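You operate a simulated robot arm through the tools that you are given. There is no shell and no other tool. Be economical: measure what you need, move in short steps, check, and stop when the job is done.

You are at the controls of a simulated robot arm. One attempt, no reset.

## Task
Take the blue block on the clear end of the press bench and put it away on the left end of the wall bench. Put the drilled block labelled "92" from the top of the press bench on top of the carton there and the drilled block that says "56" on top of the sandpaper roll there. Open the right bench drawer, put the gauge block from the top of the laminating bench in the inside of the right bench drawer, then shut the drawer. Any order will do.

Only the result counts: the job must be done as asked and must still hold three seconds after the hand-in. Knocking over, shifting, dropping, spilling or breaking anything else fails it.

## Robot
A 6-joint arm with a two-finger gripper on a trunk, on a base that drives. Base frame: it is fixed to the floor where the robot stands at the start and does not move with it; the origin is under the middle of the robot, x ahead of it, y to its left, z up; the surface under the hand at the start is at about z = 0.8. Readings come in m, degrees, newtons and seconds.
It reaches about 1.298 m from its shoulder. Its first joint turns from -149.0 to 149.0 degrees. Places, roughly: blue block (11x5x4 cm) [0.5, 0.1, 0.8]; gauge block [-5.25, -0.5, 0.75]; inside of the right bench drawer [-2.4, -1.9, 0.7]; left end of the wall bench (38x20 cm) [-0.72, -1.84, 0.88]; right bench drawer [-2.4, -1.9, 0.7]. Payload 1.57 kg.
The tool frame sits at the grasp point between the pads (the TCP): z along the fingers, y along the line on which they close. The tips reach 0.021 m beyond it. Largest opening 0.07 m; the body of the gripper starts 0.05 m behind the TCP.
Orientation is that of the tool frame in the base frame, as [roll, pitch, yaw] about the fixed x, y, z axes, in that order (R = Rz(yaw) Ry(pitch) Rx(roll)). With the fingers straight down and closing along the base's y, the tool's x points along the base's -x, its y along +y and its z along -z.

## Interface
- The arm moves only by the tool arm_command. Its argument "plan" is a list of rows, each an object (a shift or turn left out is 0, a gripper value left out holds the last) with "rot": the turn, a rotation vector about the tool's x, y, z in units of 45 degrees (1.0 is 45 degrees), a list of three; "translation": the shift along the tool's x, y, z in units of 200 mm (1.0 is 200 mm), a list of three; "claw": the finger opening in m, from 0 to 0.07. In form: [{"rot": [wx, wy, wz], "translation": [x, y, z], "claw": claw}, ...]. A call has 1 to 8 rows; each row is the pose to reach, as a shift and turn from the pose commanded when the call began, along the tool's axes at that moment. A call with a number of a shift or a turn outside -1 to 1 is refused whole. A row lasts 0.2 s, in which the tool goes at most 0.05 m and 8.6 degrees; a call with a longer step from one row to the next is refused whole, and so is a gripper value outside its range. A pose out of reach is approached as far as the arm can. The call stops where the force on the tool passes 40 N (or 10 N more than at its start, if that is more) or the arm is blocked; 0.2 s more then pass. Each finger halts on what it meets, pressing with about 30 N; the grip force reading is that of the motor and also rises with nothing between the fingers. The clock runs only during rows and for 0.2 s after the last one: add rows that repeat a pose to give the fingers time. The reply holds the time, the measured pose of the TCP, the force on the tool along the base axes, the opening and the grip force, in the units named above and with some noise, with the torque about the TCP (base axes, N m) and any sound that the robot's microphone picked up, and new pictures: "views" is both (left out), scene, wrist or none.
- Cameras (640 x 400 px; columns grow to the right, rows downward): "scene" is now at [0.0313, 0.1933, 1.7522]; the picture's right is [0.26, -0.97, 0.00], its down [-0.73, -0.20, -0.66] and it looks along [0.64, 0.17, -0.75] (base axes); focal length 282 px, centre (320, 200). "wrist" rides on the gripper at [0.079, 0.004, -0.081] in the tool frame; the picture's right is [-0.05, 1.00, 0.00], its down [-0.67, -0.04, -0.74] and it looks along [-0.74, -0.04, 0.67] (tool axes); focal length 256 px, centre (320, 200). There is no depth. A picture from a camera that has moved, and an enlarged one, comes with that camera's place and axes in the base frame and with its lens.
- lift_body(by): slides the trunk up (or, below 0, down) by that many m; the arm and the scene camera ride with it, the base frame stays. It gives what a move gives, with no picture.
- base_move(legs): drives the robot by 1 to 6 legs, each [ahead, turn to the left] in m and degrees, along the robot's own axes; the way and the turn of a leg run together, so that a leg with both is an arc; at most 1.5 m and 180 degrees a leg. The arm and the cameras ride along, it lands a little off, and it stops where it bumps. It gives what a move gives, and a new picture of the scene camera.
- aim_head(pan, tilt): turns the head with the scene camera to pan (to the left, within 155 degrees either way) and tilt (down, from -29 to 69), counted from straight ahead of the robot. It gives what a move gives, and a new picture of the scene camera.
- inspect(camera, box): a new picture of the part [left, top, right, bottom] of that camera's present view, enlarged. The clock stands still meanwhile.
- finish_job(): hands the job in; it is judged then, once.

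Work in short steps. Places have to be worked out from the pictures, the camera data and where the tool is seen: move nearer, look again, correct. Check each grasp and each placing, and mend what went wrong. You have 165 turns and 260 pictures in all, those below and enlarged ones among them. Open the gripper and draw the arm clear of the work before you hand the job in, unless the task says otherwise.

The tools are called after "Request:" as name(argument=value, ...) on one line, values as JSON. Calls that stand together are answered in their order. arm_command: Moves the arm, as the interface text tells. Its arguments: {"type":"object","properties":{"plan":{"type":"array","items":{"type":"object","properties":{"rot":{"type":"array","items":{"type":"number"}},"translation":{"type":"array","items":{"type":"number"}},"claw":{"type":"number"}}}},"views":{"type":"string","enum":["both","scene","wrist","none"]}},"required":["plan"]} The other tools are called the same way: lift_body (by) slides the trunk up or down; base_move (legs) drives the base; aim_head (pan, tilt) turns the head that bears the scene camera; inspect (camera, box) takes an enlarged picture of a part of a camera's view; finish_job () hands the job in.

At the start:

```text
t: 0.0
tcp_pos: [0.7412, 0.2448, 1.0921]
tool_rot: [-180.0, 0.0, 179.8]
ft_force: [-0.3, 0.5, 0.4]
torque: [0.0, -0.03, -0.01]
finger_gap: 0.07
gripper_force: 0.0
trunk travel left (down, up): [-0.773, 0.197]
robot x, y, heading: [-0.0015, 0.0049, 0.1]
head pan, tilt: [15.0, 48.8]
```

scene: 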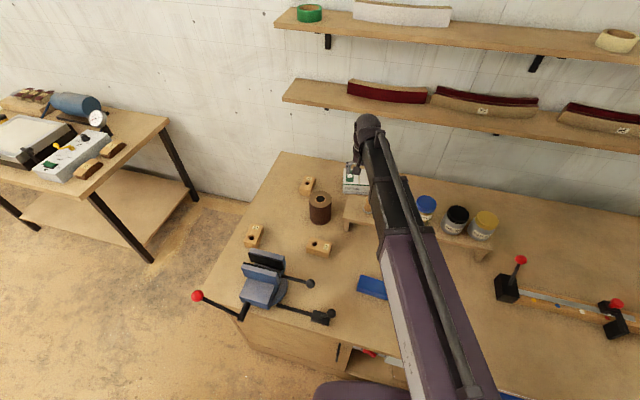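
wrist: 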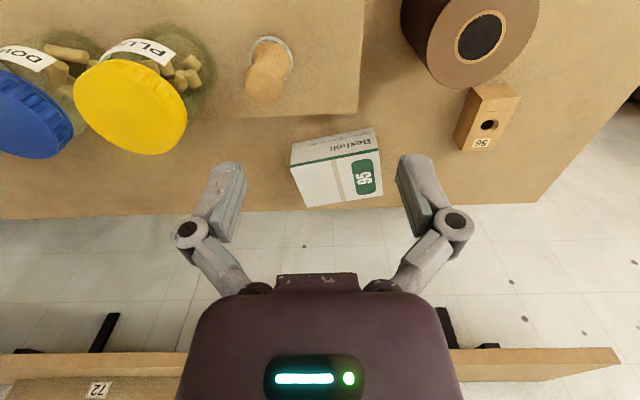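

The press bench is ahead, with three drilled blocks, a brown roll and a carton. I'll enlarge the scene to read the labels.

Request:
inspect(camera="scene", box=[220, 150, 420, 275])

Request:
inspect(camera="scene", box=[340, 240, 640, 400])

```text
3.20 times, centred on (320, 212) of scene
camera zoom: at [0.0313, 0.1933, 1.7522], right [0.26, -0.97, 0.0], down [-0.73, -0.2, -0.66], along [0.64, 0.17, -0.75], focal length 904 px, centre (320, 160)
```

zoom: 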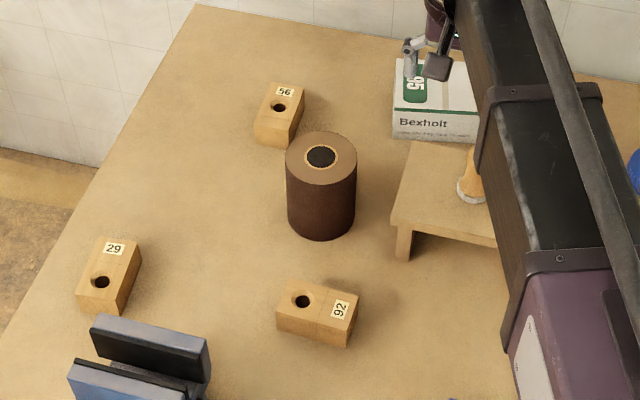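

```text
2.13 times, centred on (490, 320) of scene
camera zoom: at [0.0313, 0.1933, 1.7522], right [0.26, -0.97, 0.0], down [-0.73, -0.2, -0.66], along [0.64, 0.17, -0.75], focal length 603 px, centre (-43, -56)
```

zoom: 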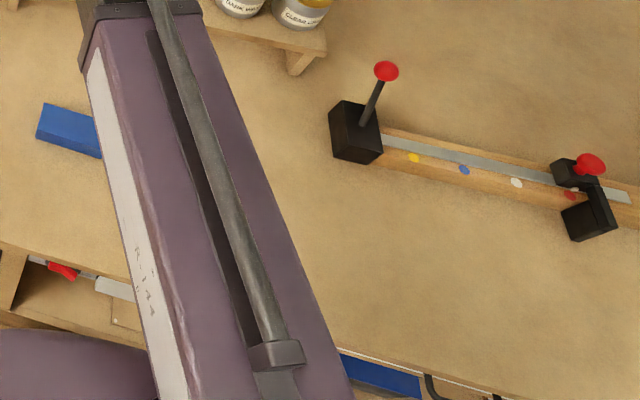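

Blocks: "56" near (0.885, 0.485), "92" near (0.585, 0.342), roll near (0.75, 0.39). I move the hand toward block 56 for a closer wrist look.

Request:
arm_command(plan=[{"translation": [-0.02, 0.23, 0.03]}, {"translation": [-0.04, 0.46, 0.06]}, {"translation": [-0.06, 0.69, 0.09]}, {"translation": [-0.08, 0.92, 0.12]}, {"translation": [-0.1, 1.0, 0.15]}])

```text
t: 1.2
tcp_pos: [0.7595, 0.4442, 1.0916]
tool_rot: [-180.0, -0.1, 179.7]
ft_force: [0.2, -0.1, 1.6]
torque: [0.01, -0.01, -0.03]
finger_gap: 0.0701
gripper_force: 0.2
out of reach, approached as far as the arm can: row 1, 2, 3, 4, 5
trunk travel left (down, up): [-0.773, 0.197]
robot x, y, heading: [0.0012, 0.0074, 0.2]
head pan, tilt: [15.0, 48.8]
camera scene: at [0.0313, 0.1933, 1.7522], right [0.26, -0.97, 0.0], down [-0.73, -0.2, -0.66], along [0.64, 0.17, -0.75], focal length 282 px, centre (320, 200)
camera wrist: at [0.681, 0.4488, 1.1729], right [0.06, 1.0, 0.0], down [0.67, -0.04, 0.74], along [0.74, -0.04, -0.67], focal length 256 px, centre (320, 200)
```

scene: 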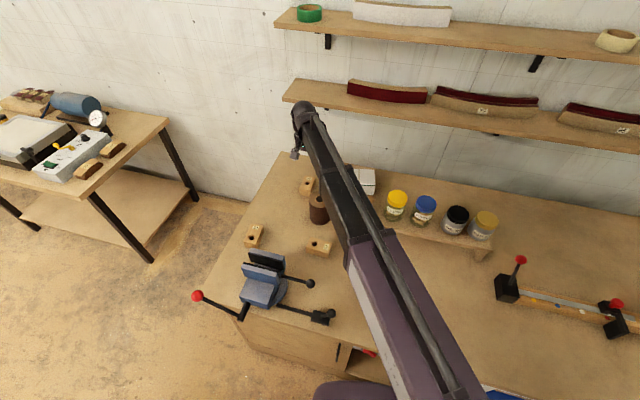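
wrist: 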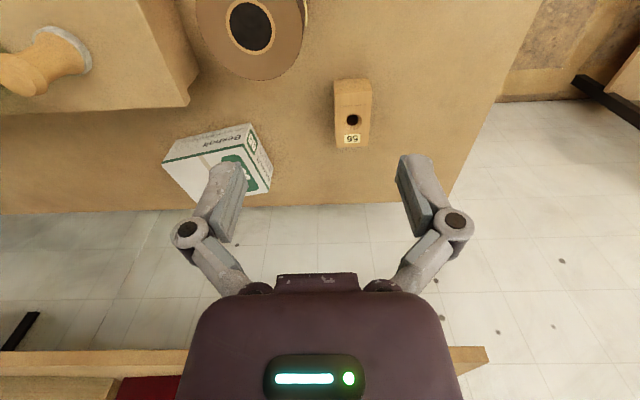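

The arm is limited at this trunk height, so I lower the trunk by 0.12 m (tips stay above the roll) and look again.

Request:
lift_body(by=-0.12)

Request:
arm_command(plan=[{"translation": [0, 0, -0.05]}])

```text
t: 2.7
tcp_pos: [0.7593, 0.444, 0.9724]
tool_rot: [180.0, 0.1, 179.7]
ft_force: [0.2, 0.1, 0.3]
torque: [0.01, 0.0, 0.0]
finger_gap: 0.0698
gripper_force: 0.1
trunk travel left (down, up): [-0.653, 0.317]
robot x, y, heading: [-0.0024, 0.0055, 0.1]
head pan, tilt: [15.0, 48.8]
```

```text
t: 3.1
tcp_pos: [0.7609, 0.4438, 0.9715]
tool_rot: [179.9, -0.1, 179.7]
ft_force: [-0.6, 0.2, 0.6]
torque: [0.0, 0.01, 0.04]
finger_gap: 0.07
gripper_force: 0.0
out of reach, approached as far as the arm can: row 1
trunk travel left (down, up): [-0.653, 0.317]
robot x, y, heading: [0.0001, 0.0023, 0.0]
head pan, tilt: [15.0, 48.8]
camera scene: at [0.0313, 0.1933, 1.6322], right [0.26, -0.97, 0.0], down [-0.73, -0.2, -0.66], along [0.64, 0.17, -0.75], focal length 282 px, centre (320, 200)
camera wrist: at [0.6809, 0.4483, 1.053], right [0.06, 1.0, 0.0], down [0.67, -0.04, 0.74], along [0.74, -0.04, -0.67], focal length 256 px, centre (320, 200)
```

scene: 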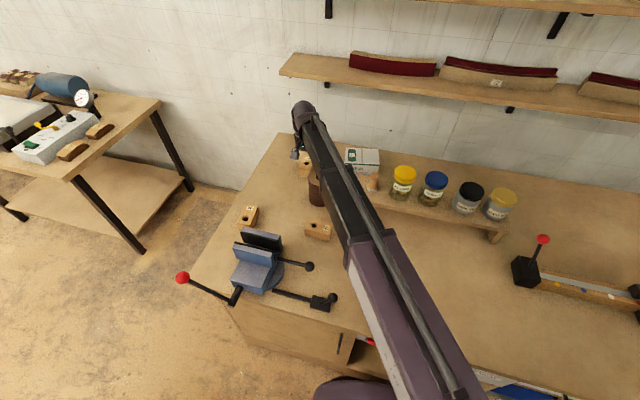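
wrist: 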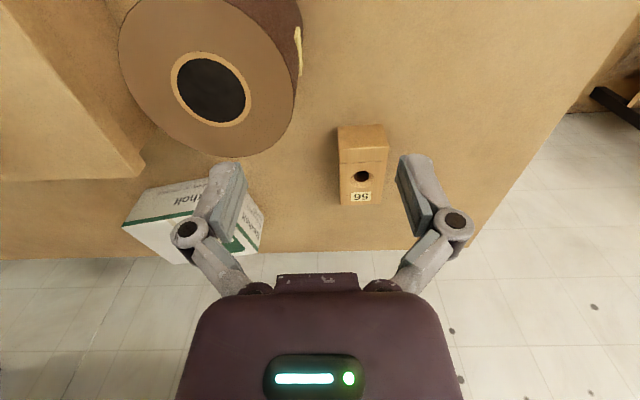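

Vertical motion isn't being followed. I test small moves (toward the robot and down) to find what limits the arm.

Request:
arm_command(plan=[{"translation": [0.2, 0, 0]}, {"translation": [0.4, 0, 0]}], views="none")

Request:
arm_command(plan=[{"translation": [0, 0, -0.2]}], views="none")

```text
t: 3.7
tcp_pos: [0.6786, 0.4442, 0.9717]
tool_rot: [-179.9, 0.0, 179.7]
ft_force: [0.2, 1.0, 0.2]
torque: [0.02, 0.0, 0.04]
finger_gap: 0.07
gripper_force: 0.1
trunk travel left (down, up): [-0.653, 0.317]
robot x, y, heading: [-0.0014, 0.0034, 0.2]
head pan, tilt: [15.0, 48.8]
```

```text
t: 4.1
tcp_pos: [0.679, 0.446, 0.9704]
tool_rot: [179.9, 0.0, 179.6]
ft_force: [0.6, -0.2, 0.3]
torque: [0.0, 0.0, 0.03]
finger_gap: 0.07
gripper_force: 0.1
out of reach, approached as far as the arm can: row 1
trunk travel left (down, up): [-0.653, 0.317]
robot x, y, heading: [-0.0017, 0.0049, 0.3]
head pan, tilt: [15.0, 48.8]
```

Request:
arm_command(plan=[{"translation": [0, 0, 0.1]}, {"translation": [0, 0, 0.1]}], views="none")

```text
t: 4.7
tcp_pos: [0.6797, 0.444, 0.9722]
tool_rot: [180.0, 0.0, 179.7]
ft_force: [-0.2, 0.1, -0.1]
torque: [-0.02, 0.01, -0.01]
finger_gap: 0.0701
gripper_force: 0.0
out of reach, approached as far as the arm can: row 1, 2
trunk travel left (down, up): [-0.653, 0.317]
robot x, y, heading: [-0.0023, 0.0035, 0.2]
head pan, tilt: [15.0, 48.8]
```

The arm looks telescopic: height comes only from the trunk. By triangulation, block 56 is centred near (0.893, 0.486) with its top at 0.836, and the roll is at (0.740, 0.386) with its top at 0.914. I move above block 56.

Request:
arm_command(plan=[{"translation": [-0.2, 0.04, 0]}, {"translation": [-0.4, 0.08, 0]}, {"translation": [-0.6, 0.12, 0]}, {"translation": [-0.8, 0.16, 0]}, {"translation": [-1.0, 0.21, 0]}])

```text
t: 5.9
tcp_pos: [0.8834, 0.4875, 0.9709]
tool_rot: [180.0, -0.1, 179.6]
ft_force: [0.7, 0.4, 0.4]
torque: [-0.01, -0.03, 0.03]
finger_gap: 0.0703
gripper_force: 0.1
trunk travel left (down, up): [-0.653, 0.317]
robot x, y, heading: [0.0005, 0.0065, -0.0]
head pan, tilt: [15.0, 48.8]
camera scene: at [0.0318, 0.1936, 1.6321], right [0.26, -0.97, 0.0], down [-0.73, -0.2, -0.66], along [0.64, 0.17, -0.75], focal length 282 px, centre (320, 200)
camera wrist: at [0.8033, 0.492, 1.0525], right [0.06, 1.0, 0.0], down [0.67, -0.04, 0.74], along [0.74, -0.04, -0.67], focal length 256 px, centre (320, 200)
```

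scene: 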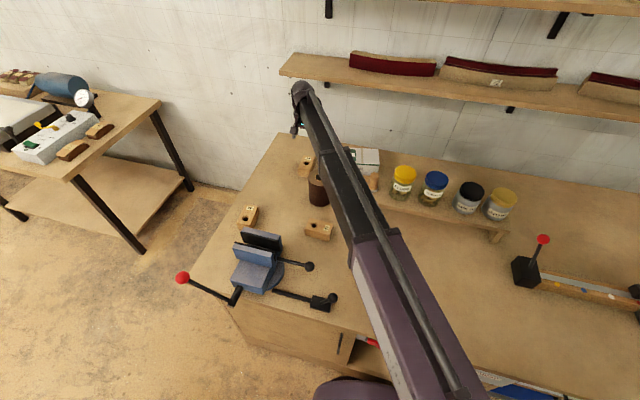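
wrist: 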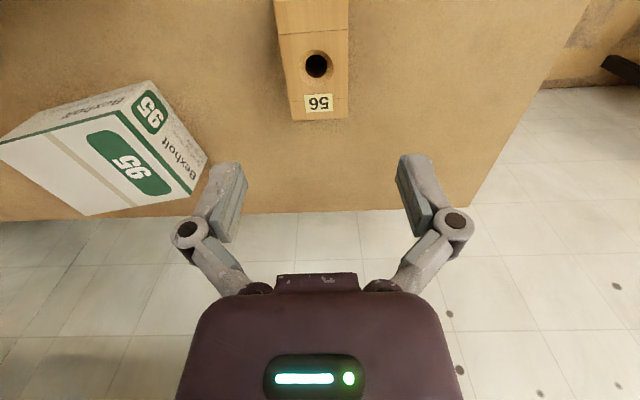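

Block 56 centre is about (0.894, 0.486), aligned with the fingers. I shift 1 cm forward, lower partway with the trunk, and look.

Request:
arm_command(plan=[{"translation": [-0.055, -0.01, 0], "claw": 0.07}], views="none")

Request:
lift_body(by=-0.09)

Request:
inspect(camera="wrist", box=[0, 0, 640, 400])

Request:
inspect(camera="scene", box=[240, 60, 440, 260])

```text
t: 6.3
tcp_pos: [0.8926, 0.4854, 0.9715]
tool_rot: [-180.0, 0.0, 179.7]
ft_force: [-0.3, 1.0, -0.1]
torque: [0.01, 0.01, -0.01]
finger_gap: 0.0699
gripper_force: 0.1
trunk travel left (down, up): [-0.653, 0.317]
robot x, y, heading: [-0.0006, 0.007, 0.1]
head pan, tilt: [15.0, 48.8]
```

```text
t: 7.5
tcp_pos: [0.8916, 0.4846, 0.8809]
tool_rot: [180.0, 0.0, 179.7]
ft_force: [0.4, -0.4, 0.0]
torque: [0.02, -0.01, 0.01]
finger_gap: 0.0698
gripper_force: 0.1
trunk travel left (down, up): [-0.563, 0.407]
robot x, y, heading: [0.002, 0.0065, 0.2]
head pan, tilt: [15.0, 48.8]
```

```text
1.00 times, centred on (320, 200) of wrist (not enlarged: the box is as wide or as high as the picture)
camera zoom: at [0.8127, 0.4889, 0.963], right [0.06, 1.0, 0.0], down [0.67, -0.04, 0.74], along [0.74, -0.04, -0.67], focal length 256 px, centre (320, 200)
```

zoom: 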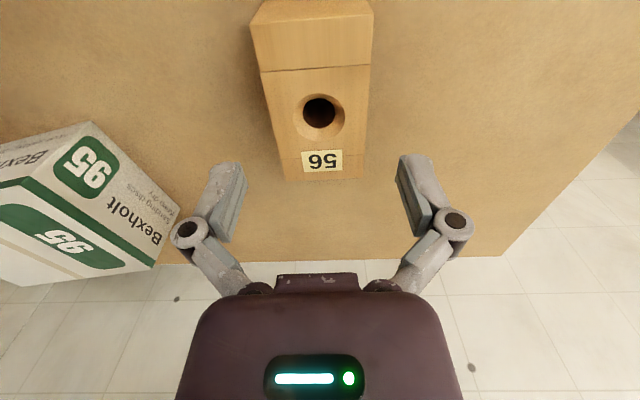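

```text
2.00 times, centred on (340, 160) of scene
camera zoom: at [0.0312, 0.1932, 1.5423], right [0.26, -0.97, 0.0], down [-0.73, -0.2, -0.66], along [0.64, 0.17, -0.75], focal length 565 px, centre (280, 280)
```

zoom: 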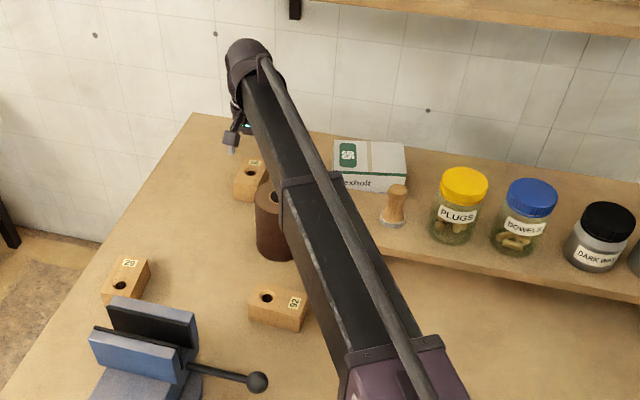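

Still centred and clear. Lower to grasp height (tips ~8 mm above the bench), then close.

Request:
lift_body(by=-0.053)

Request:
arm_command(plan=[{"claw": 0.03}, {"claw": 0.03}, {"claw": 0.03}])

```text
t: 8.5
tcp_pos: [0.8925, 0.4861, 0.8281]
tool_rot: [-180.0, -0.1, 179.8]
ft_force: [-0.5, 0.5, 0.3]
torque: [0.01, 0.04, 0.01]
finger_gap: 0.0699
gripper_force: 0.0
trunk travel left (down, up): [-0.51, 0.46]
robot x, y, heading: [0.0024, 0.0079, 0.1]
head pan, tilt: [15.0, 48.8]
```

```text
t: 9.3
tcp_pos: [0.8919, 0.4847, 0.8292]
tool_rot: [-180.0, 0.0, 179.7]
ft_force: [0.8, -0.7, 5.5]
torque: [-0.18, 0.18, 0.08]
finger_gap: 0.0494
gripper_force: 30.0
trunk travel left (down, up): [-0.51, 0.46]
robot x, y, heading: [-0.0031, 0.001, 0.3]
head pan, tilt: [15.0, 48.8]
camera scene: at [0.0307, 0.1929, 1.4893], right [0.26, -0.97, 0.0], down [-0.73, -0.2, -0.66], along [0.64, 0.17, -0.75], focal length 282 px, centre (320, 200)
camera wrist: at [0.8124, 0.4887, 0.9105], right [0.06, 1.0, 0.0], down [0.67, -0.04, 0.75], along [0.74, -0.04, -0.67], focal length 256 px, centre (320, 200)
```

scene: 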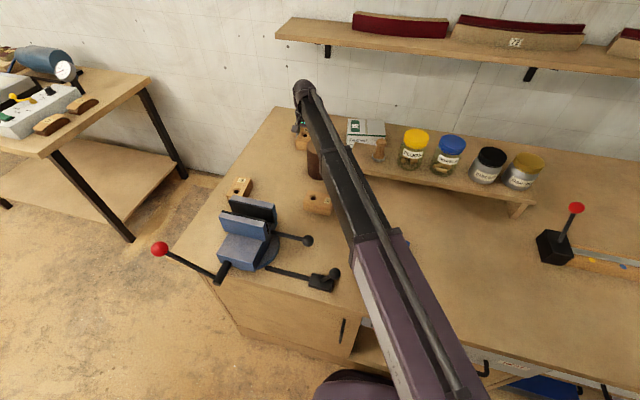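
wrist: 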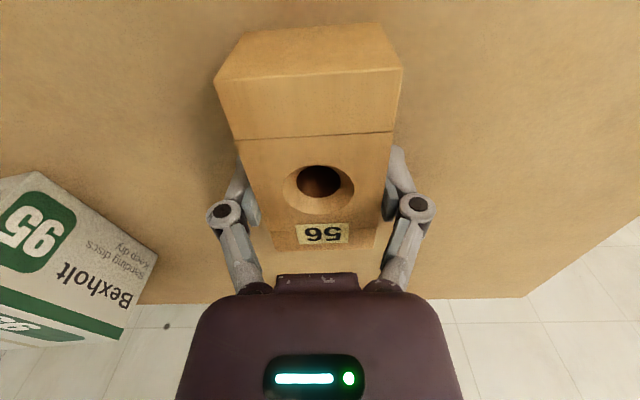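

Gripped (0.049 m). The block is about 9 cm long with its centre at x≈0.888. Lift by 0.15.

Request:
lift_body(by=0.15)

Request:
arm_command(plan=[{"translation": [0.185, -0.12, 0]}, {"translation": [0.37, -0.25, 0]}, {"translation": [0.555, -0.37, 0]}, {"translation": [0.74, -0.497, 0]}, {"translation": [0.74, -0.497, 0]}])

```text
t: 11.0
tcp_pos: [0.8925, 0.4845, 0.9781]
tool_rot: [-180.0, -0.1, 179.7]
ft_force: [0.1, -1.6, -1.2]
torque: [-0.02, 0.01, 0.0]
finger_gap: 0.0496
gripper_force: 29.9
trunk travel left (down, up): [-0.66, 0.31]
robot x, y, heading: [0.0001, 0.0037, -0.2]
head pan, tilt: [15.0, 48.8]
```

```text
t: 12.2
tcp_pos: [0.7428, 0.3864, 0.9782]
tool_rot: [180.0, 0.0, 179.7]
ft_force: [-0.6, 0.2, -1.1]
torque: [0.0, 0.0, -0.02]
finger_gap: 0.0495
gripper_force: 29.6
trunk travel left (down, up): [-0.66, 0.31]
robot x, y, heading: [-0.0026, 0.0079, 0.0]
head pan, tilt: [15.0, 48.8]
camera scene: at [0.0317, 0.1934, 1.6392], right [0.26, -0.97, 0.0], down [-0.73, -0.2, -0.66], along [0.64, 0.17, -0.75], focal length 282 px, centre (320, 200)
camera wrist: at [0.6636, 0.3909, 1.0597], right [0.06, 1.0, 0.0], down [0.67, -0.04, 0.74], along [0.74, -0.04, -0.67], focal length 256 px, centre (320, 200)
```

scene: 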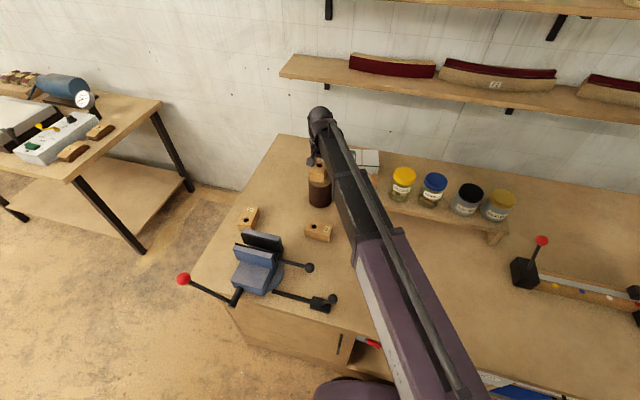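
wrist: 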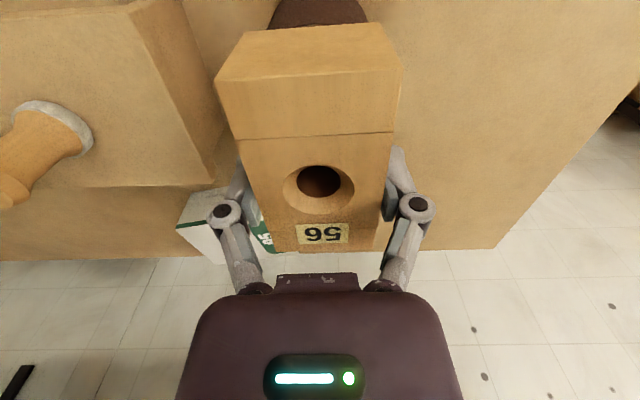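

The block is above the roll. I check the alignment in the scene before lowering.

Request:
inspect(camera="scene", box=[270, 120, 370, 220])

Request:
lift_body(by=-0.028)

Request:
inspect(camera="scene", box=[270, 120, 370, 220])

```text
4.00 times, centred on (320, 170) of scene
camera zoom: at [0.0317, 0.1934, 1.6392], right [0.26, -0.97, 0.0], down [-0.73, -0.2, -0.66], along [0.64, 0.17, -0.75], focal length 1130 px, centre (320, 320)
```

zoom: 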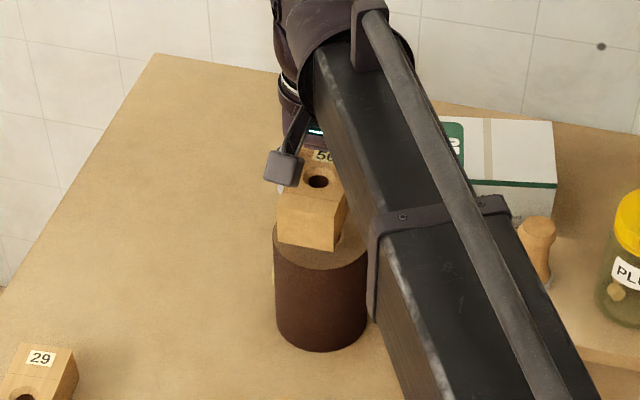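

```text
t: 13.0
tcp_pos: [0.7422, 0.3868, 0.9511]
tool_rot: [-179.9, 0.0, 179.7]
ft_force: [0.1, -1.0, -0.8]
torque: [-0.04, -0.03, 0.02]
finger_gap: 0.0495
gripper_force: 29.7
trunk travel left (down, up): [-0.632, 0.338]
robot x, y, heading: [-0.0006, 0.0041, 0.2]
head pan, tilt: [15.0, 48.8]
```

```text
4.00 times, centred on (320, 170) of scene
camera zoom: at [0.0313, 0.1932, 1.6112], right [0.26, -0.97, 0.0], down [-0.73, -0.2, -0.66], along [0.64, 0.17, -0.75], focal length 1130 px, centre (320, 320)
```

zoom: 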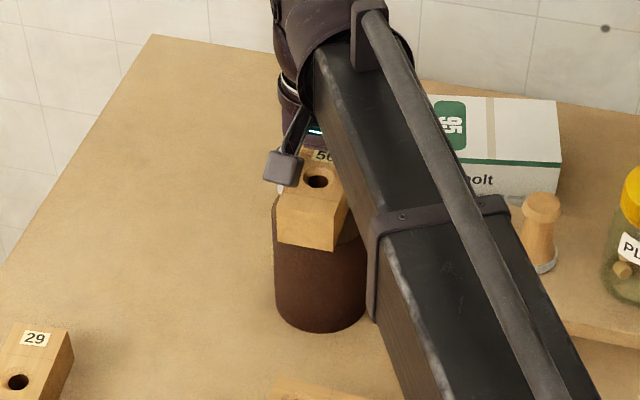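

Alignment agrees within a few mm. Lower until it touches.

Request:
lift_body(by=-0.007)

Request:
lift_body(by=-0.003)

```text
t: 13.5
tcp_pos: [0.7427, 0.3866, 0.9437]
tool_rot: [-179.9, 0.0, 179.8]
ft_force: [-0.6, -0.8, 3.2]
torque: [0.06, -0.06, 0.03]
finger_gap: 0.0494
gripper_force: 30.0
trunk travel left (down, up): [-0.625, 0.345]
robot x, y, heading: [0.0006, 0.0053, 0.1]
head pan, tilt: [15.0, 48.8]
```

```text
t: 14.1
tcp_pos: [0.7424, 0.3868, 0.941]
tool_rot: [-180.0, 0.2, 179.6]
ft_force: [3.1, 2.5, 20.5]
torque: [0.06, -0.03, 0.12]
finger_gap: 0.0495
gripper_force: 30.1
trunk travel left (down, up): [-0.622, 0.348]
robot x, y, heading: [-0.0021, 0.0022, -0.1]
head pan, tilt: [15.0, 48.8]
```

Contact (20 N). I back off 2 mm to relieve the load, then open and rise.

Request:
lift_body(by=0.0025)

Request:
arm_command(plan=[{"claw": 0.054}, {"claw": 0.06}, {"claw": 0.066}, {"claw": 0.07}], views="none")

Request:
lift_body(by=0.08)

Request:
inspect(camera="wrist", box=[0, 0, 640, 400])

```text
t: 14.6
tcp_pos: [0.7438, 0.3879, 0.9404]
tool_rot: [180.0, 0.1, 179.7]
ft_force: [0.6, -0.3, -0.9]
torque: [0.01, -0.02, 0.01]
finger_gap: 0.0492
gripper_force: 30.3
trunk travel left (down, up): [-0.624, 0.346]
robot x, y, heading: [0.0012, 0.0064, 0.2]
head pan, tilt: [15.0, 48.8]
```

```text
t: 15.6
tcp_pos: [0.7429, 0.3873, 0.9427]
tool_rot: [179.9, 0.0, 179.6]
ft_force: [0.2, -0.5, -0.4]
torque: [-0.01, -0.02, 0.02]
finger_gap: 0.0698
gripper_force: 0.0
trunk travel left (down, up): [-0.624, 0.346]
robot x, y, heading: [-0.0022, 0.0047, 0.1]
head pan, tilt: [15.0, 48.8]
```

```text
t: 16.7
tcp_pos: [0.7441, 0.387, 1.0222]
tool_rot: [-179.9, 0.0, 179.7]
ft_force: [0.2, -0.1, 0.0]
torque: [0.03, 0.01, 0.01]
finger_gap: 0.0698
gripper_force: 0.1
trunk travel left (down, up): [-0.704, 0.266]
robot x, y, heading: [-0.0012, 0.0061, -0.1]
head pan, tilt: [15.0, 48.8]
```

```text
1.00 times, centred on (320, 200) of wrist (not enlarged: the box is as wide or as high as the picture)
camera zoom: at [0.6634, 0.3911, 1.1043], right [0.06, 1.0, 0.0], down [0.67, -0.04, 0.74], along [0.74, -0.04, -0.67], focal length 256 px, centre (320, 200)
```

zoom: 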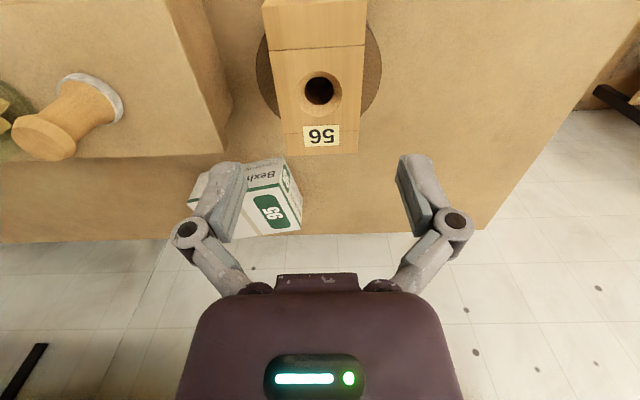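

Block 56 sits centred on the roll. Next is block 92: I retract toward it while yawing the tool 90° in two calls, since its long axis lies along y.

Request:
arm_command(plan=[{"translation": [0.14, -0.04, 0], "rot": [0, 0, -0.167]}, {"translation": [0.28, -0.09, 0], "rot": [0, 0, -0.333]}, {"translation": [0.42, -0.14, 0], "rot": [0, 0, -0.5]}, {"translation": [0.56, -0.18, 0], "rot": [0, 0, -0.667]}, {"translation": [0.7, -0.22, 0], "rot": [0, 0, -0.833]}, {"translation": [0.78, -0.22, 0], "rot": [0, 0, -1.0]}], views="none")

Request:
arm_command(plan=[{"rot": [0, 0, -0.167]}, {"rot": [0, 0, -0.333]}, {"rot": [0, 0, -0.5]}, {"rot": [0, 0, -0.667]}, {"rot": [0, 0, -0.833]}, {"rot": [0, 0, -1.0]}])

```text
t: 18.1
tcp_pos: [0.5858, 0.3432, 1.023]
tool_rot: [-179.9, 0.0, -135.2]
ft_force: [0.1, -0.6, 0.1]
torque: [0.0, 0.01, -0.02]
finger_gap: 0.0701
gripper_force: 0.2
trunk travel left (down, up): [-0.704, 0.266]
robot x, y, heading: [0.0, 0.0051, 0.3]
head pan, tilt: [15.0, 48.8]
```

```text
t: 19.5
tcp_pos: [0.5871, 0.3435, 1.0231]
tool_rot: [-180.0, -0.1, -90.2]
ft_force: [-0.7, 1.0, -0.1]
torque: [-0.01, 0.0, 0.01]
finger_gap: 0.07
gripper_force: 0.0
trunk travel left (down, up): [-0.704, 0.266]
robot x, y, heading: [0.0004, 0.0062, 0.5]
head pan, tilt: [15.0, 48.8]
camera scene: at [0.0312, 0.1933, 1.6837], right [0.26, -0.97, 0.0], down [-0.73, -0.2, -0.66], along [0.64, 0.17, -0.75], focal length 282 px, centre (320, 200)
camera wrist: at [0.582, 0.2641, 1.1045], right [-1.0, 0.06, 0.0], down [0.04, 0.67, 0.74], along [0.04, 0.74, -0.67], focal length 256 px, centre (320, 200)
```

scene: 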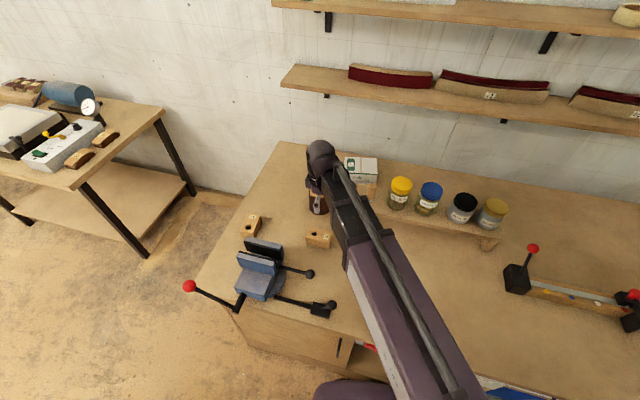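
wrist: 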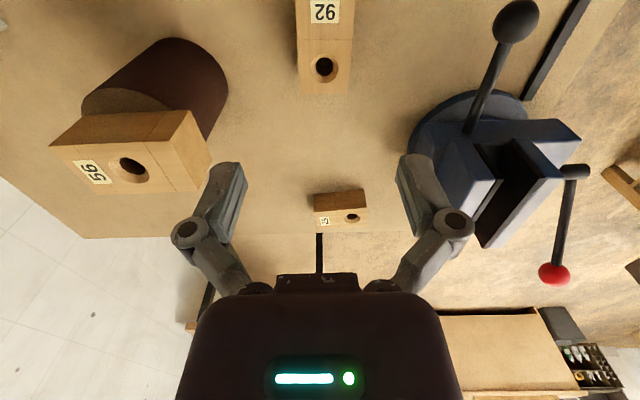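

I zoom on the labels to make sure which block really is "92" and not a rotated "26".

Request:
inspect(camera="wrist", box=[270, 0, 390, 75])

Request:
inspect(camera="wrist", box=[280, 170, 400, 245])

Request:
inspect(camera="wrist", box=[50, 110, 210, 210])

```text
5.33 times, centred on (330, 38) of wrist
camera zoom: at [0.582, 0.2641, 1.1045], right [-1.0, 0.06, 0.0], down [0.04, 0.67, 0.74], along [0.04, 0.74, -0.67], focal length 1365 px, centre (267, 1067)
```

zoom: 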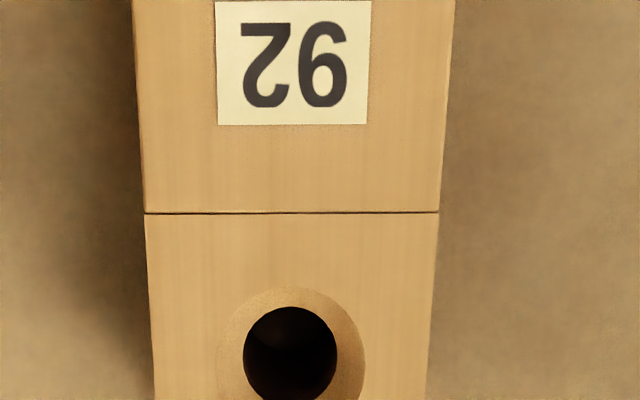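

```text
5.33 times, centred on (340, 208) of wrist
camera zoom: at [0.582, 0.2641, 1.1045], right [-1.0, 0.06, 0.0], down [0.04, 0.67, 0.74], along [0.04, 0.74, -0.67], focal length 1365 px, centre (213, 160)
```

zoom: 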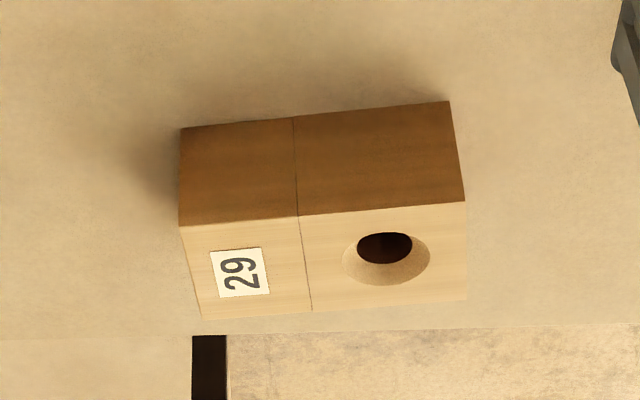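

```text
4.00 times, centred on (130, 160) of wrist
camera zoom: at [0.582, 0.2641, 1.1045], right [-1.0, 0.06, 0.0], down [0.04, 0.67, 0.74], along [0.04, 0.74, -0.67], focal length 1024 px, centre (1080, 360)
```

zoom: 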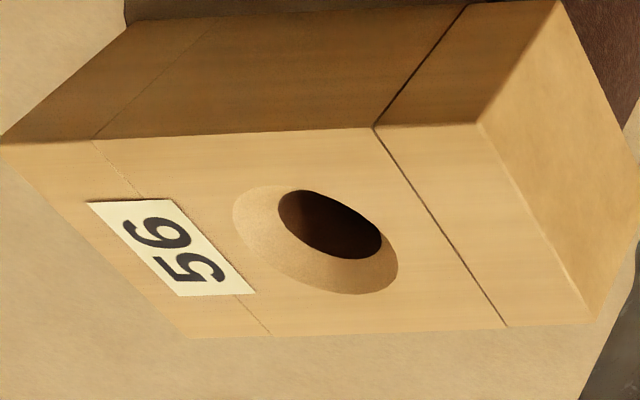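

Upright it reads "92" — the 2's flat base confirms it. I move the hand back 6 cm in -y to see the whole block.

Request:
arm_command(plan=[{"translation": [0.2, 0, 0]}, {"translation": [0.4, 0, 0]}], views="wrist")

```text
t: 20.1
tcp_pos: [0.5859, 0.264, 1.023]
tool_rot: [180.0, 0.0, -90.1]
ft_force: [0.0, 0.5, 0.1]
torque: [0.02, 0.05, 0.0]
finger_gap: 0.0699
gripper_force: 0.1
trunk travel left (down, up): [-0.704, 0.266]
robot x, y, heading: [0.0019, 0.0049, 0.1]
head pan, tilt: [15.0, 48.8]
camera wrist: at [0.5814, 0.1846, 1.1046], right [-1.0, 0.06, 0.0], down [0.04, 0.67, 0.75], along [0.04, 0.74, -0.67], focal length 256 px, centre (320, 200)
```

wrist: 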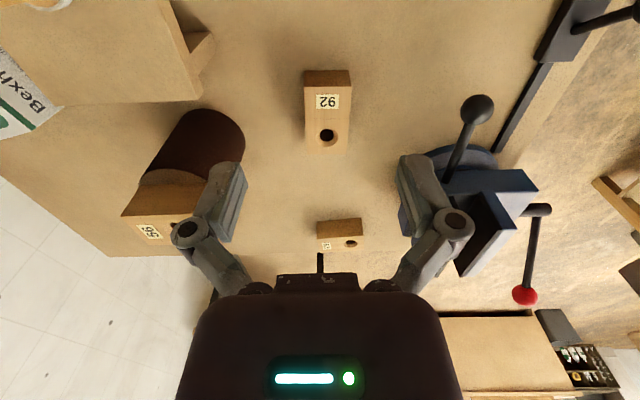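

Block 92: centre (0.582, 0.347), about 8.5×5 cm, aligned. Move above it and lower most of the way.

Request:
arm_command(plan=[{"translation": [-0.21, 0.01, 0]}, {"translation": [-0.415, 0.02, 0]}], views="none")

Request:
lift_body(by=-0.14)

Request:
inspect(camera="wrist", box=[0, 0, 640, 400])

```text
t: 20.7
tcp_pos: [0.5833, 0.3478, 1.0219]
tool_rot: [-180.0, 0.0, -90.3]
ft_force: [-0.4, 0.1, -0.4]
torque: [0.0, -0.02, 0.02]
finger_gap: 0.07
gripper_force: 0.0
trunk travel left (down, up): [-0.704, 0.266]
robot x, y, heading: [-0.003, 0.0041, -0.1]
head pan, tilt: [15.0, 48.8]
```

```text
t: 22.4
tcp_pos: [0.5822, 0.3469, 0.8828]
tool_rot: [180.0, 0.0, -90.4]
ft_force: [0.6, 0.7, 0.7]
torque: [0.0, 0.04, -0.01]
finger_gap: 0.0703
gripper_force: 0.1
trunk travel left (down, up): [-0.564, 0.406]
robot x, y, heading: [-0.001, 0.0013, 0.2]
head pan, tilt: [15.0, 48.8]
```

```text
1.00 times, centred on (320, 200) of wrist (not enlarged: the box is as wide or as high as the picture)
camera zoom: at [0.5778, 0.267, 0.9645], right [-1.0, 0.06, 0.0], down [0.04, 0.67, 0.74], along [0.04, 0.74, -0.67], focal length 256 px, centre (320, 200)
```

zoom: 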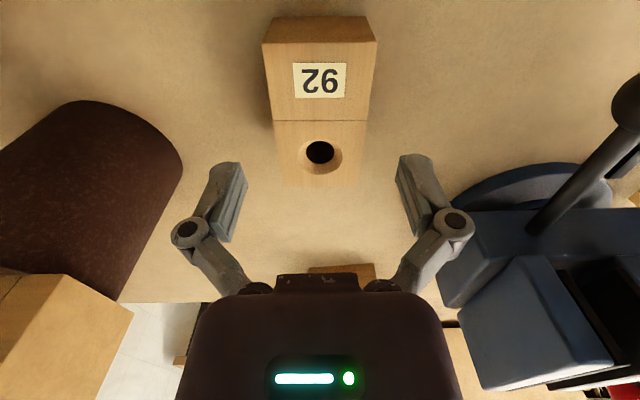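

Centred. Lower to grasp height and close.

Request:
lift_body(by=-0.054)

Request:
arm_command(plan=[{"claw": 0.03}, {"claw": 0.03}, {"claw": 0.03}], views="wrist")

```text
t: 23.4
tcp_pos: [0.5825, 0.347, 0.8293]
tool_rot: [-179.9, 0.0, -90.4]
ft_force: [-0.6, -0.6, 0.4]
torque: [0.0, 0.0, 0.0]
finger_gap: 0.0701
gripper_force: 0.0
trunk travel left (down, up): [-0.51, 0.46]
robot x, y, heading: [0.0029, 0.0078, 0.3]
head pan, tilt: [15.0, 48.8]
```

```text
t: 24.2
tcp_pos: [0.5834, 0.347, 0.8293]
tool_rot: [-180.0, 0.1, -90.3]
ft_force: [0.4, 0.1, 4.5]
torque: [-0.09, -0.16, -0.09]
finger_gap: 0.0499
gripper_force: 30.1
trunk travel left (down, up): [-0.51, 0.46]
robot x, y, heading: [0.002, 0.0034, -0.1]
head pan, tilt: [15.0, 48.8]
camera wrist: at [0.5776, 0.2669, 0.9107], right [-1.0, 0.06, 0.0], down [0.04, 0.67, 0.74], along [0.04, 0.74, -0.67], focal length 256 px, centre (320, 200)
```

wrist: 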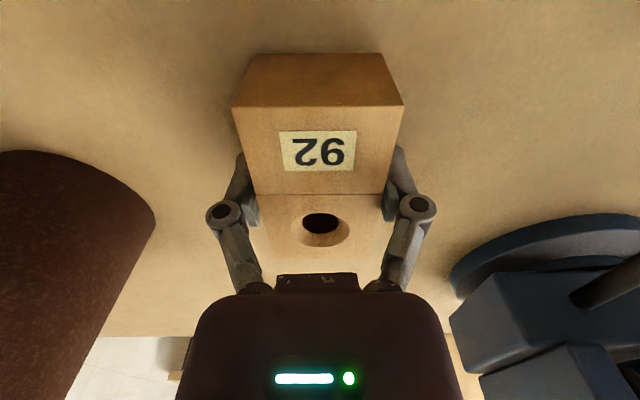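

Gripped. The carton top is about z=0.858, centre (0.966, 0.264), roughly 14×10 cm. Lift 0.2 and carry the block over in two hops.

Request:
lift_body(by=0.2)

Request:
arm_command(plan=[{"translation": [0.05, -0.235, 0]}, {"translation": [0.1, -0.47, 0]}, {"translation": [0.15, -0.705, 0]}, {"translation": [0.2, -0.94, 0]}], views="none")

Request:
arm_command(plan=[{"translation": [0.05, -0.235, 0]}, {"translation": [0.1, -0.47, 0]}, {"translation": [0.15, -0.705, 0]}, {"translation": [0.215, -0.92, 0]}])

```text
t: 26.3
tcp_pos: [0.5835, 0.3465, 1.0287]
tool_rot: [-180.0, -0.1, -90.3]
ft_force: [-0.2, -0.2, -1.6]
torque: [-0.03, -0.04, 0.01]
finger_gap: 0.05
gripper_force: 29.9
trunk travel left (down, up): [-0.71, 0.26]
robot x, y, heading: [-0.0006, 0.006, -0.0]
head pan, tilt: [15.0, 48.8]
```

```text
t: 27.3
tcp_pos: [0.7727, 0.3049, 1.0279]
tool_rot: [-180.0, 0.0, -90.2]
ft_force: [0.1, 0.4, -0.2]
torque: [0.0, 0.04, 0.04]
finger_gap: 0.0501
gripper_force: 30.1
trunk travel left (down, up): [-0.71, 0.26]
robot x, y, heading: [0.0009, 0.0045, 0.2]
head pan, tilt: [15.0, 48.8]
```

```text
t: 28.3
tcp_pos: [0.9567, 0.2602, 1.0282]
tool_rot: [179.9, 0.0, -90.3]
ft_force: [0.3, -0.4, -2.3]
torque: [0.01, -0.03, 0.0]
finger_gap: 0.0499
gripper_force: 30.3
trunk travel left (down, up): [-0.71, 0.26]
robot x, y, heading: [0.0044, 0.0081, -0.2]
head pan, tilt: [15.0, 48.8]
camera scene: at [0.0322, 0.193, 1.6897], right [0.26, -0.97, 0.0], down [-0.73, -0.2, -0.66], along [0.64, 0.17, -0.75], focal length 282 px, centre (320, 200)
camera wrist: at [0.9519, 0.181, 1.1099], right [-1.0, 0.06, 0.0], down [0.04, 0.67, 0.74], along [0.04, 0.74, -0.67], focal length 256 px, centre (320, 200)
```

scene: 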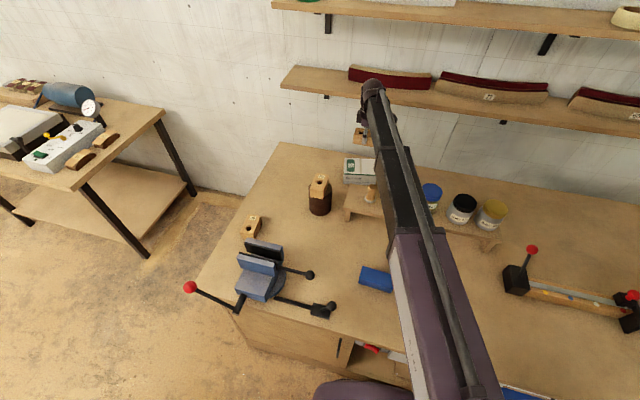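
wrist: 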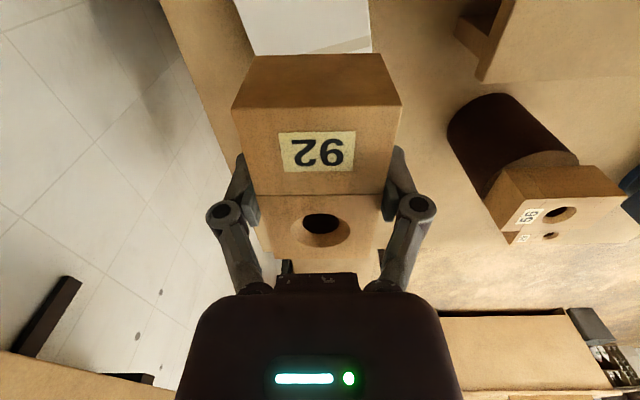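

The carton's x span here is 0.912–1.016, which agrees with the estimate. Small correction, then lower close to contact.

Request:
arm_command(plan=[{"translation": [-0.018, -0.042, 0]}], views="none")

Request:
lift_body(by=-0.125)

Request:
inspect(camera="scene", box=[300, 60, 460, 220])

Request:
inspect(camera="wrist", box=[0, 0, 640, 400])

```text
t: 28.7
tcp_pos: [0.965, 0.2654, 1.0292]
tool_rot: [180.0, -0.1, -90.3]
ft_force: [-1.2, -0.1, -1.5]
torque: [0.03, -0.01, -0.02]
finger_gap: 0.0499
gripper_force: 29.9
trunk travel left (down, up): [-0.71, 0.26]
robot x, y, heading: [0.0008, 0.0043, -0.2]
head pan, tilt: [15.0, 48.8]
```

```text
t: 30.3
tcp_pos: [0.9637, 0.2649, 0.904]
tool_rot: [-180.0, 0.1, -90.3]
ft_force: [0.2, 0.2, -0.8]
torque: [-0.01, -0.04, 0.02]
finger_gap: 0.0498
gripper_force: 30.2
trunk travel left (down, up): [-0.585, 0.385]
robot x, y, heading: [-0.0009, 0.0024, 0.0]
head pan, tilt: [15.0, 48.8]
```

```text
2.50 times, centred on (380, 140) of scene
camera zoom: at [0.0314, 0.1932, 1.5648], right [0.26, -0.97, 0.0], down [-0.73, -0.2, -0.66], along [0.64, 0.17, -0.75], focal length 706 px, centre (170, 350)
```

zoom: 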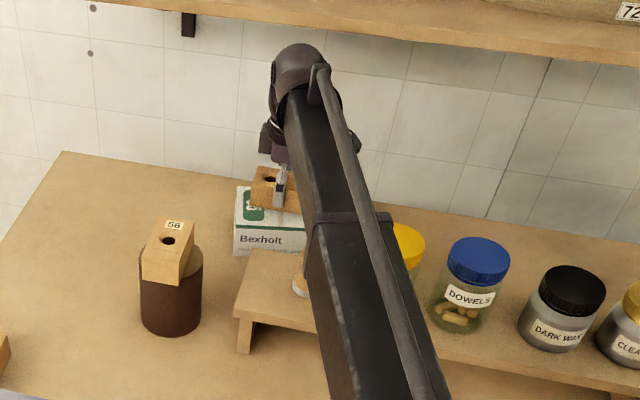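

```text
1.00 times, centred on (320, 200) of wrist (not enlarged: the box is as wide or as high as the picture)
camera zoom: at [0.9588, 0.1855, 0.9854], right [-1.0, 0.06, 0.0], down [0.04, 0.67, 0.74], along [0.04, 0.74, -0.67], focal length 256 px, centre (320, 200)
```

zoom: 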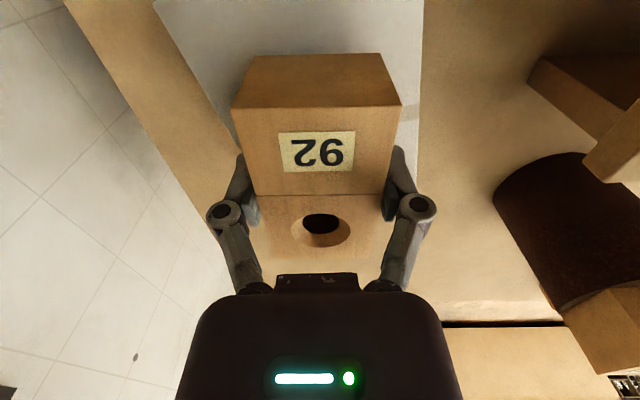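

Above the carton and centred. Lower in small steps to contact.

Request:
lift_body(by=-0.012)

Request:
lift_body(by=-0.004)

```text
t: 30.9
tcp_pos: [0.9635, 0.2643, 0.8932]
tool_rot: [-179.9, 0.0, -90.2]
ft_force: [6.0, 2.5, 18.8]
torque: [-0.01, -0.11, -0.1]
finger_gap: 0.0498
gripper_force: 29.5
trunk travel left (down, up): [-0.573, 0.397]
robot x, y, heading: [0.0013, 0.0065, 0.2]
head pan, tilt: [15.0, 48.8]
```

```text
t: 31.4
tcp_pos: [0.962, 0.2648, 0.8917]
tool_rot: [-179.7, 0.0, -90.4]
ft_force: [9.0, 1.8, 31.1]
torque: [-0.08, -0.24, 0.01]
finger_gap: 0.0499
gripper_force: 30.0
trunk travel left (down, up): [-0.569, 0.401]
robot x, y, heading: [0.0001, 0.0069, 0.1]
head pan, tilt: [15.0, 48.8]
```

Contact at about 0.893. Back off 4 mm to relieve the load, then open and rise.

Request:
lift_body(by=0.0045)

Request:
arm_command(plan=[{"claw": 0.054}, {"claw": 0.06}, {"claw": 0.066}, {"claw": 0.07}], views="none")

Request:
lift_body(by=0.13)

Request:
inspect(camera="wrist", box=[0, 0, 640, 400])

```text
t: 31.9
tcp_pos: [0.9629, 0.2655, 0.8922]
tool_rot: [179.9, 0.0, -90.3]
ft_force: [-0.6, 0.1, -1.1]
torque: [0.0, 0.03, -0.02]
finger_gap: 0.0496
gripper_force: 30.4
trunk travel left (down, up): [-0.574, 0.396]
robot x, y, heading: [-0.0038, 0.006, 0.2]
head pan, tilt: [15.0, 48.8]
```

```text
t: 32.9
tcp_pos: [0.9637, 0.2645, 0.8922]
tool_rot: [-179.9, 0.0, -90.4]
ft_force: [0.2, -0.3, -1.3]
torque: [0.01, 0.0, 0.01]
finger_gap: 0.0699
gripper_force: 0.1
trunk travel left (down, up): [-0.574, 0.396]
robot x, y, heading: [0.0001, 0.0023, 0.3]
head pan, tilt: [15.0, 48.8]
```

```text
t: 34.5
tcp_pos: [0.9636, 0.2645, 1.0217]
tool_rot: [179.9, -0.1, -90.2]
ft_force: [1.3, 0.3, -0.5]
torque: [0.03, 0.01, -0.02]
finger_gap: 0.0701
gripper_force: 0.1
trunk travel left (down, up): [-0.704, 0.266]
robot x, y, heading: [0.0002, 0.0044, 0.2]
head pan, tilt: [15.0, 48.8]
```

```text
1.00 times, centred on (320, 200) of wrist (not enlarged: the box is as wide or as high as the picture)
camera zoom: at [0.9589, 0.1855, 1.1038], right [-1.0, 0.06, 0.0], down [0.04, 0.67, 0.74], along [0.04, 0.74, -0.67], focal length 256 px, centre (320, 200)
```

zoom: 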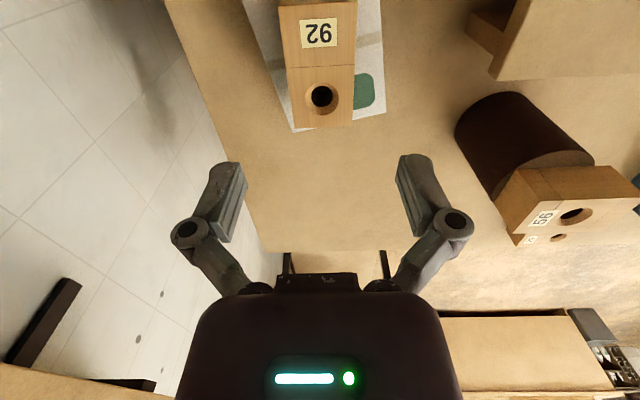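

Block 92 rests on the carton. Now the blue block near (0.48, 0.12): raise a bit and retract the arm toward it.

Request:
lift_body(by=0.06)

Request:
arm_command(plan=[{"translation": [0.0, 0.24, 0]}, {"translation": [0.0, 0.48, 0]}, {"translation": [0.0, 0.72, 0]}, {"translation": [0.0, 0.96, 0]}], views="none")

Request:
arm_command(plan=[{"translation": [0.1, 0.22, 0]}, {"translation": [0.2, 0.44, 0]}, {"translation": [0.3, 0.66, 0]}, {"translation": [0.42, 0.86, 0]}, {"translation": [0.58, 1.0, 0]}, {"translation": [0.8, 1.0, 0]}])

```text
t: 35.5
tcp_pos: [0.9634, 0.2661, 1.0825]
tool_rot: [-179.9, 0.1, -90.3]
ft_force: [0.2, 0.3, 0.6]
torque: [-0.02, 0.03, 0.01]
finger_gap: 0.0699
gripper_force: 0.1
trunk travel left (down, up): [-0.764, 0.206]
robot x, y, heading: [0.0019, 0.0047, 0.0]
head pan, tilt: [15.0, 48.8]
```

```text
t: 36.5
tcp_pos: [0.7704, 0.2651, 1.0824]
tool_rot: [180.0, 0.1, -90.3]
ft_force: [-0.1, 0.7, 0.1]
torque: [-0.01, 0.01, 0.0]
finger_gap: 0.07
gripper_force: 0.0
trunk travel left (down, up): [-0.764, 0.206]
robot x, y, heading: [-0.0035, 0.0039, -0.3]
head pan, tilt: [15.0, 48.8]
```

```text
t: 37.9
tcp_pos: [0.5716, 0.107, 1.0822]
tool_rot: [-179.8, 0.0, -90.2]
ft_force: [-0.9, 0.2, -0.6]
torque: [0.03, -0.02, 0.0]
finger_gap: 0.0701
gripper_force: 0.0
trunk travel left (down, up): [-0.764, 0.206]
robot x, y, heading: [-0.0005, 0.0064, 0.1]
head pan, tilt: [15.0, 48.8]
camera scene: at [0.0315, 0.1925, 1.7433], right [0.26, -0.97, 0.0], down [-0.73, -0.2, -0.66], along [0.64, 0.17, -0.75], focal length 282 px, centre (320, 200)
camera wrist: at [0.5666, 0.0268, 1.1639], right [-1.0, 0.06, 0.0], down [0.04, 0.67, 0.75], along [0.04, 0.74, -0.67], focal length 256 px, centre (320, 200)
```

scene: 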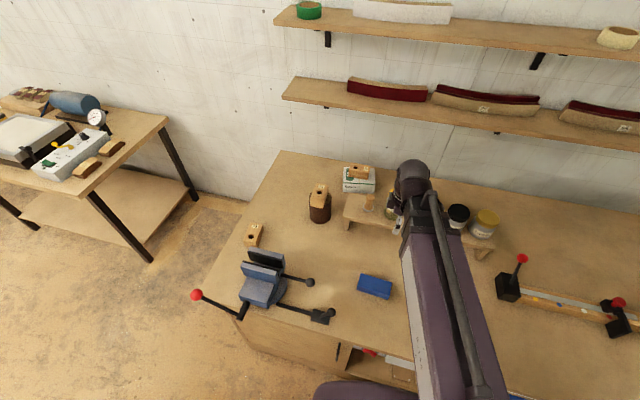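
wrist: 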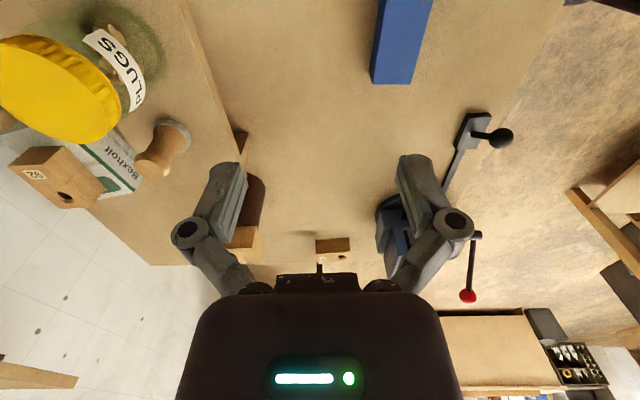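

I zoom in on the blue block, and check both placed blocks.

Request:
inspect(camera="scene", box=[340, 260, 420, 310])

Request:
inspect(camera="scene", box=[290, 150, 402, 220])

```text
8.00 times, centred on (380, 285) of scene
camera zoom: at [0.0315, 0.1925, 1.7433], right [0.26, -0.97, 0.0], down [-0.73, -0.2, -0.66], along [0.64, 0.17, -0.75], focal length 2260 px, centre (-160, -480)
```

zoom: 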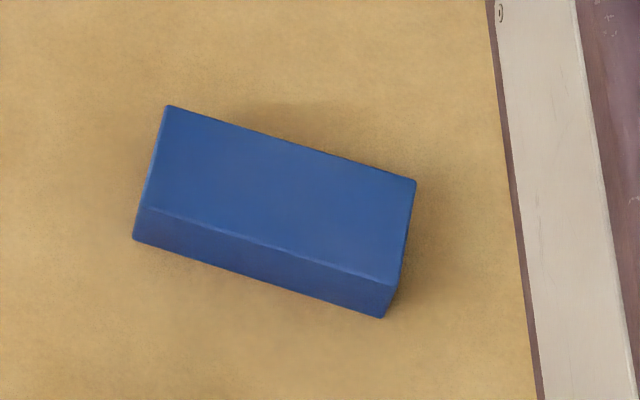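

```text
5.71 times, centred on (346, 185) of scene
camera zoom: at [0.0315, 0.1925, 1.7433], right [0.26, -0.97, 0.0], down [-0.73, -0.2, -0.66], along [0.64, 0.17, -0.75], focal length 1614 px, centre (171, 286)
```

zoom: 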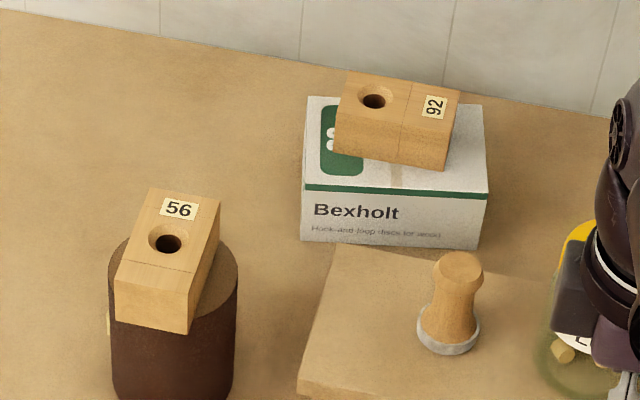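

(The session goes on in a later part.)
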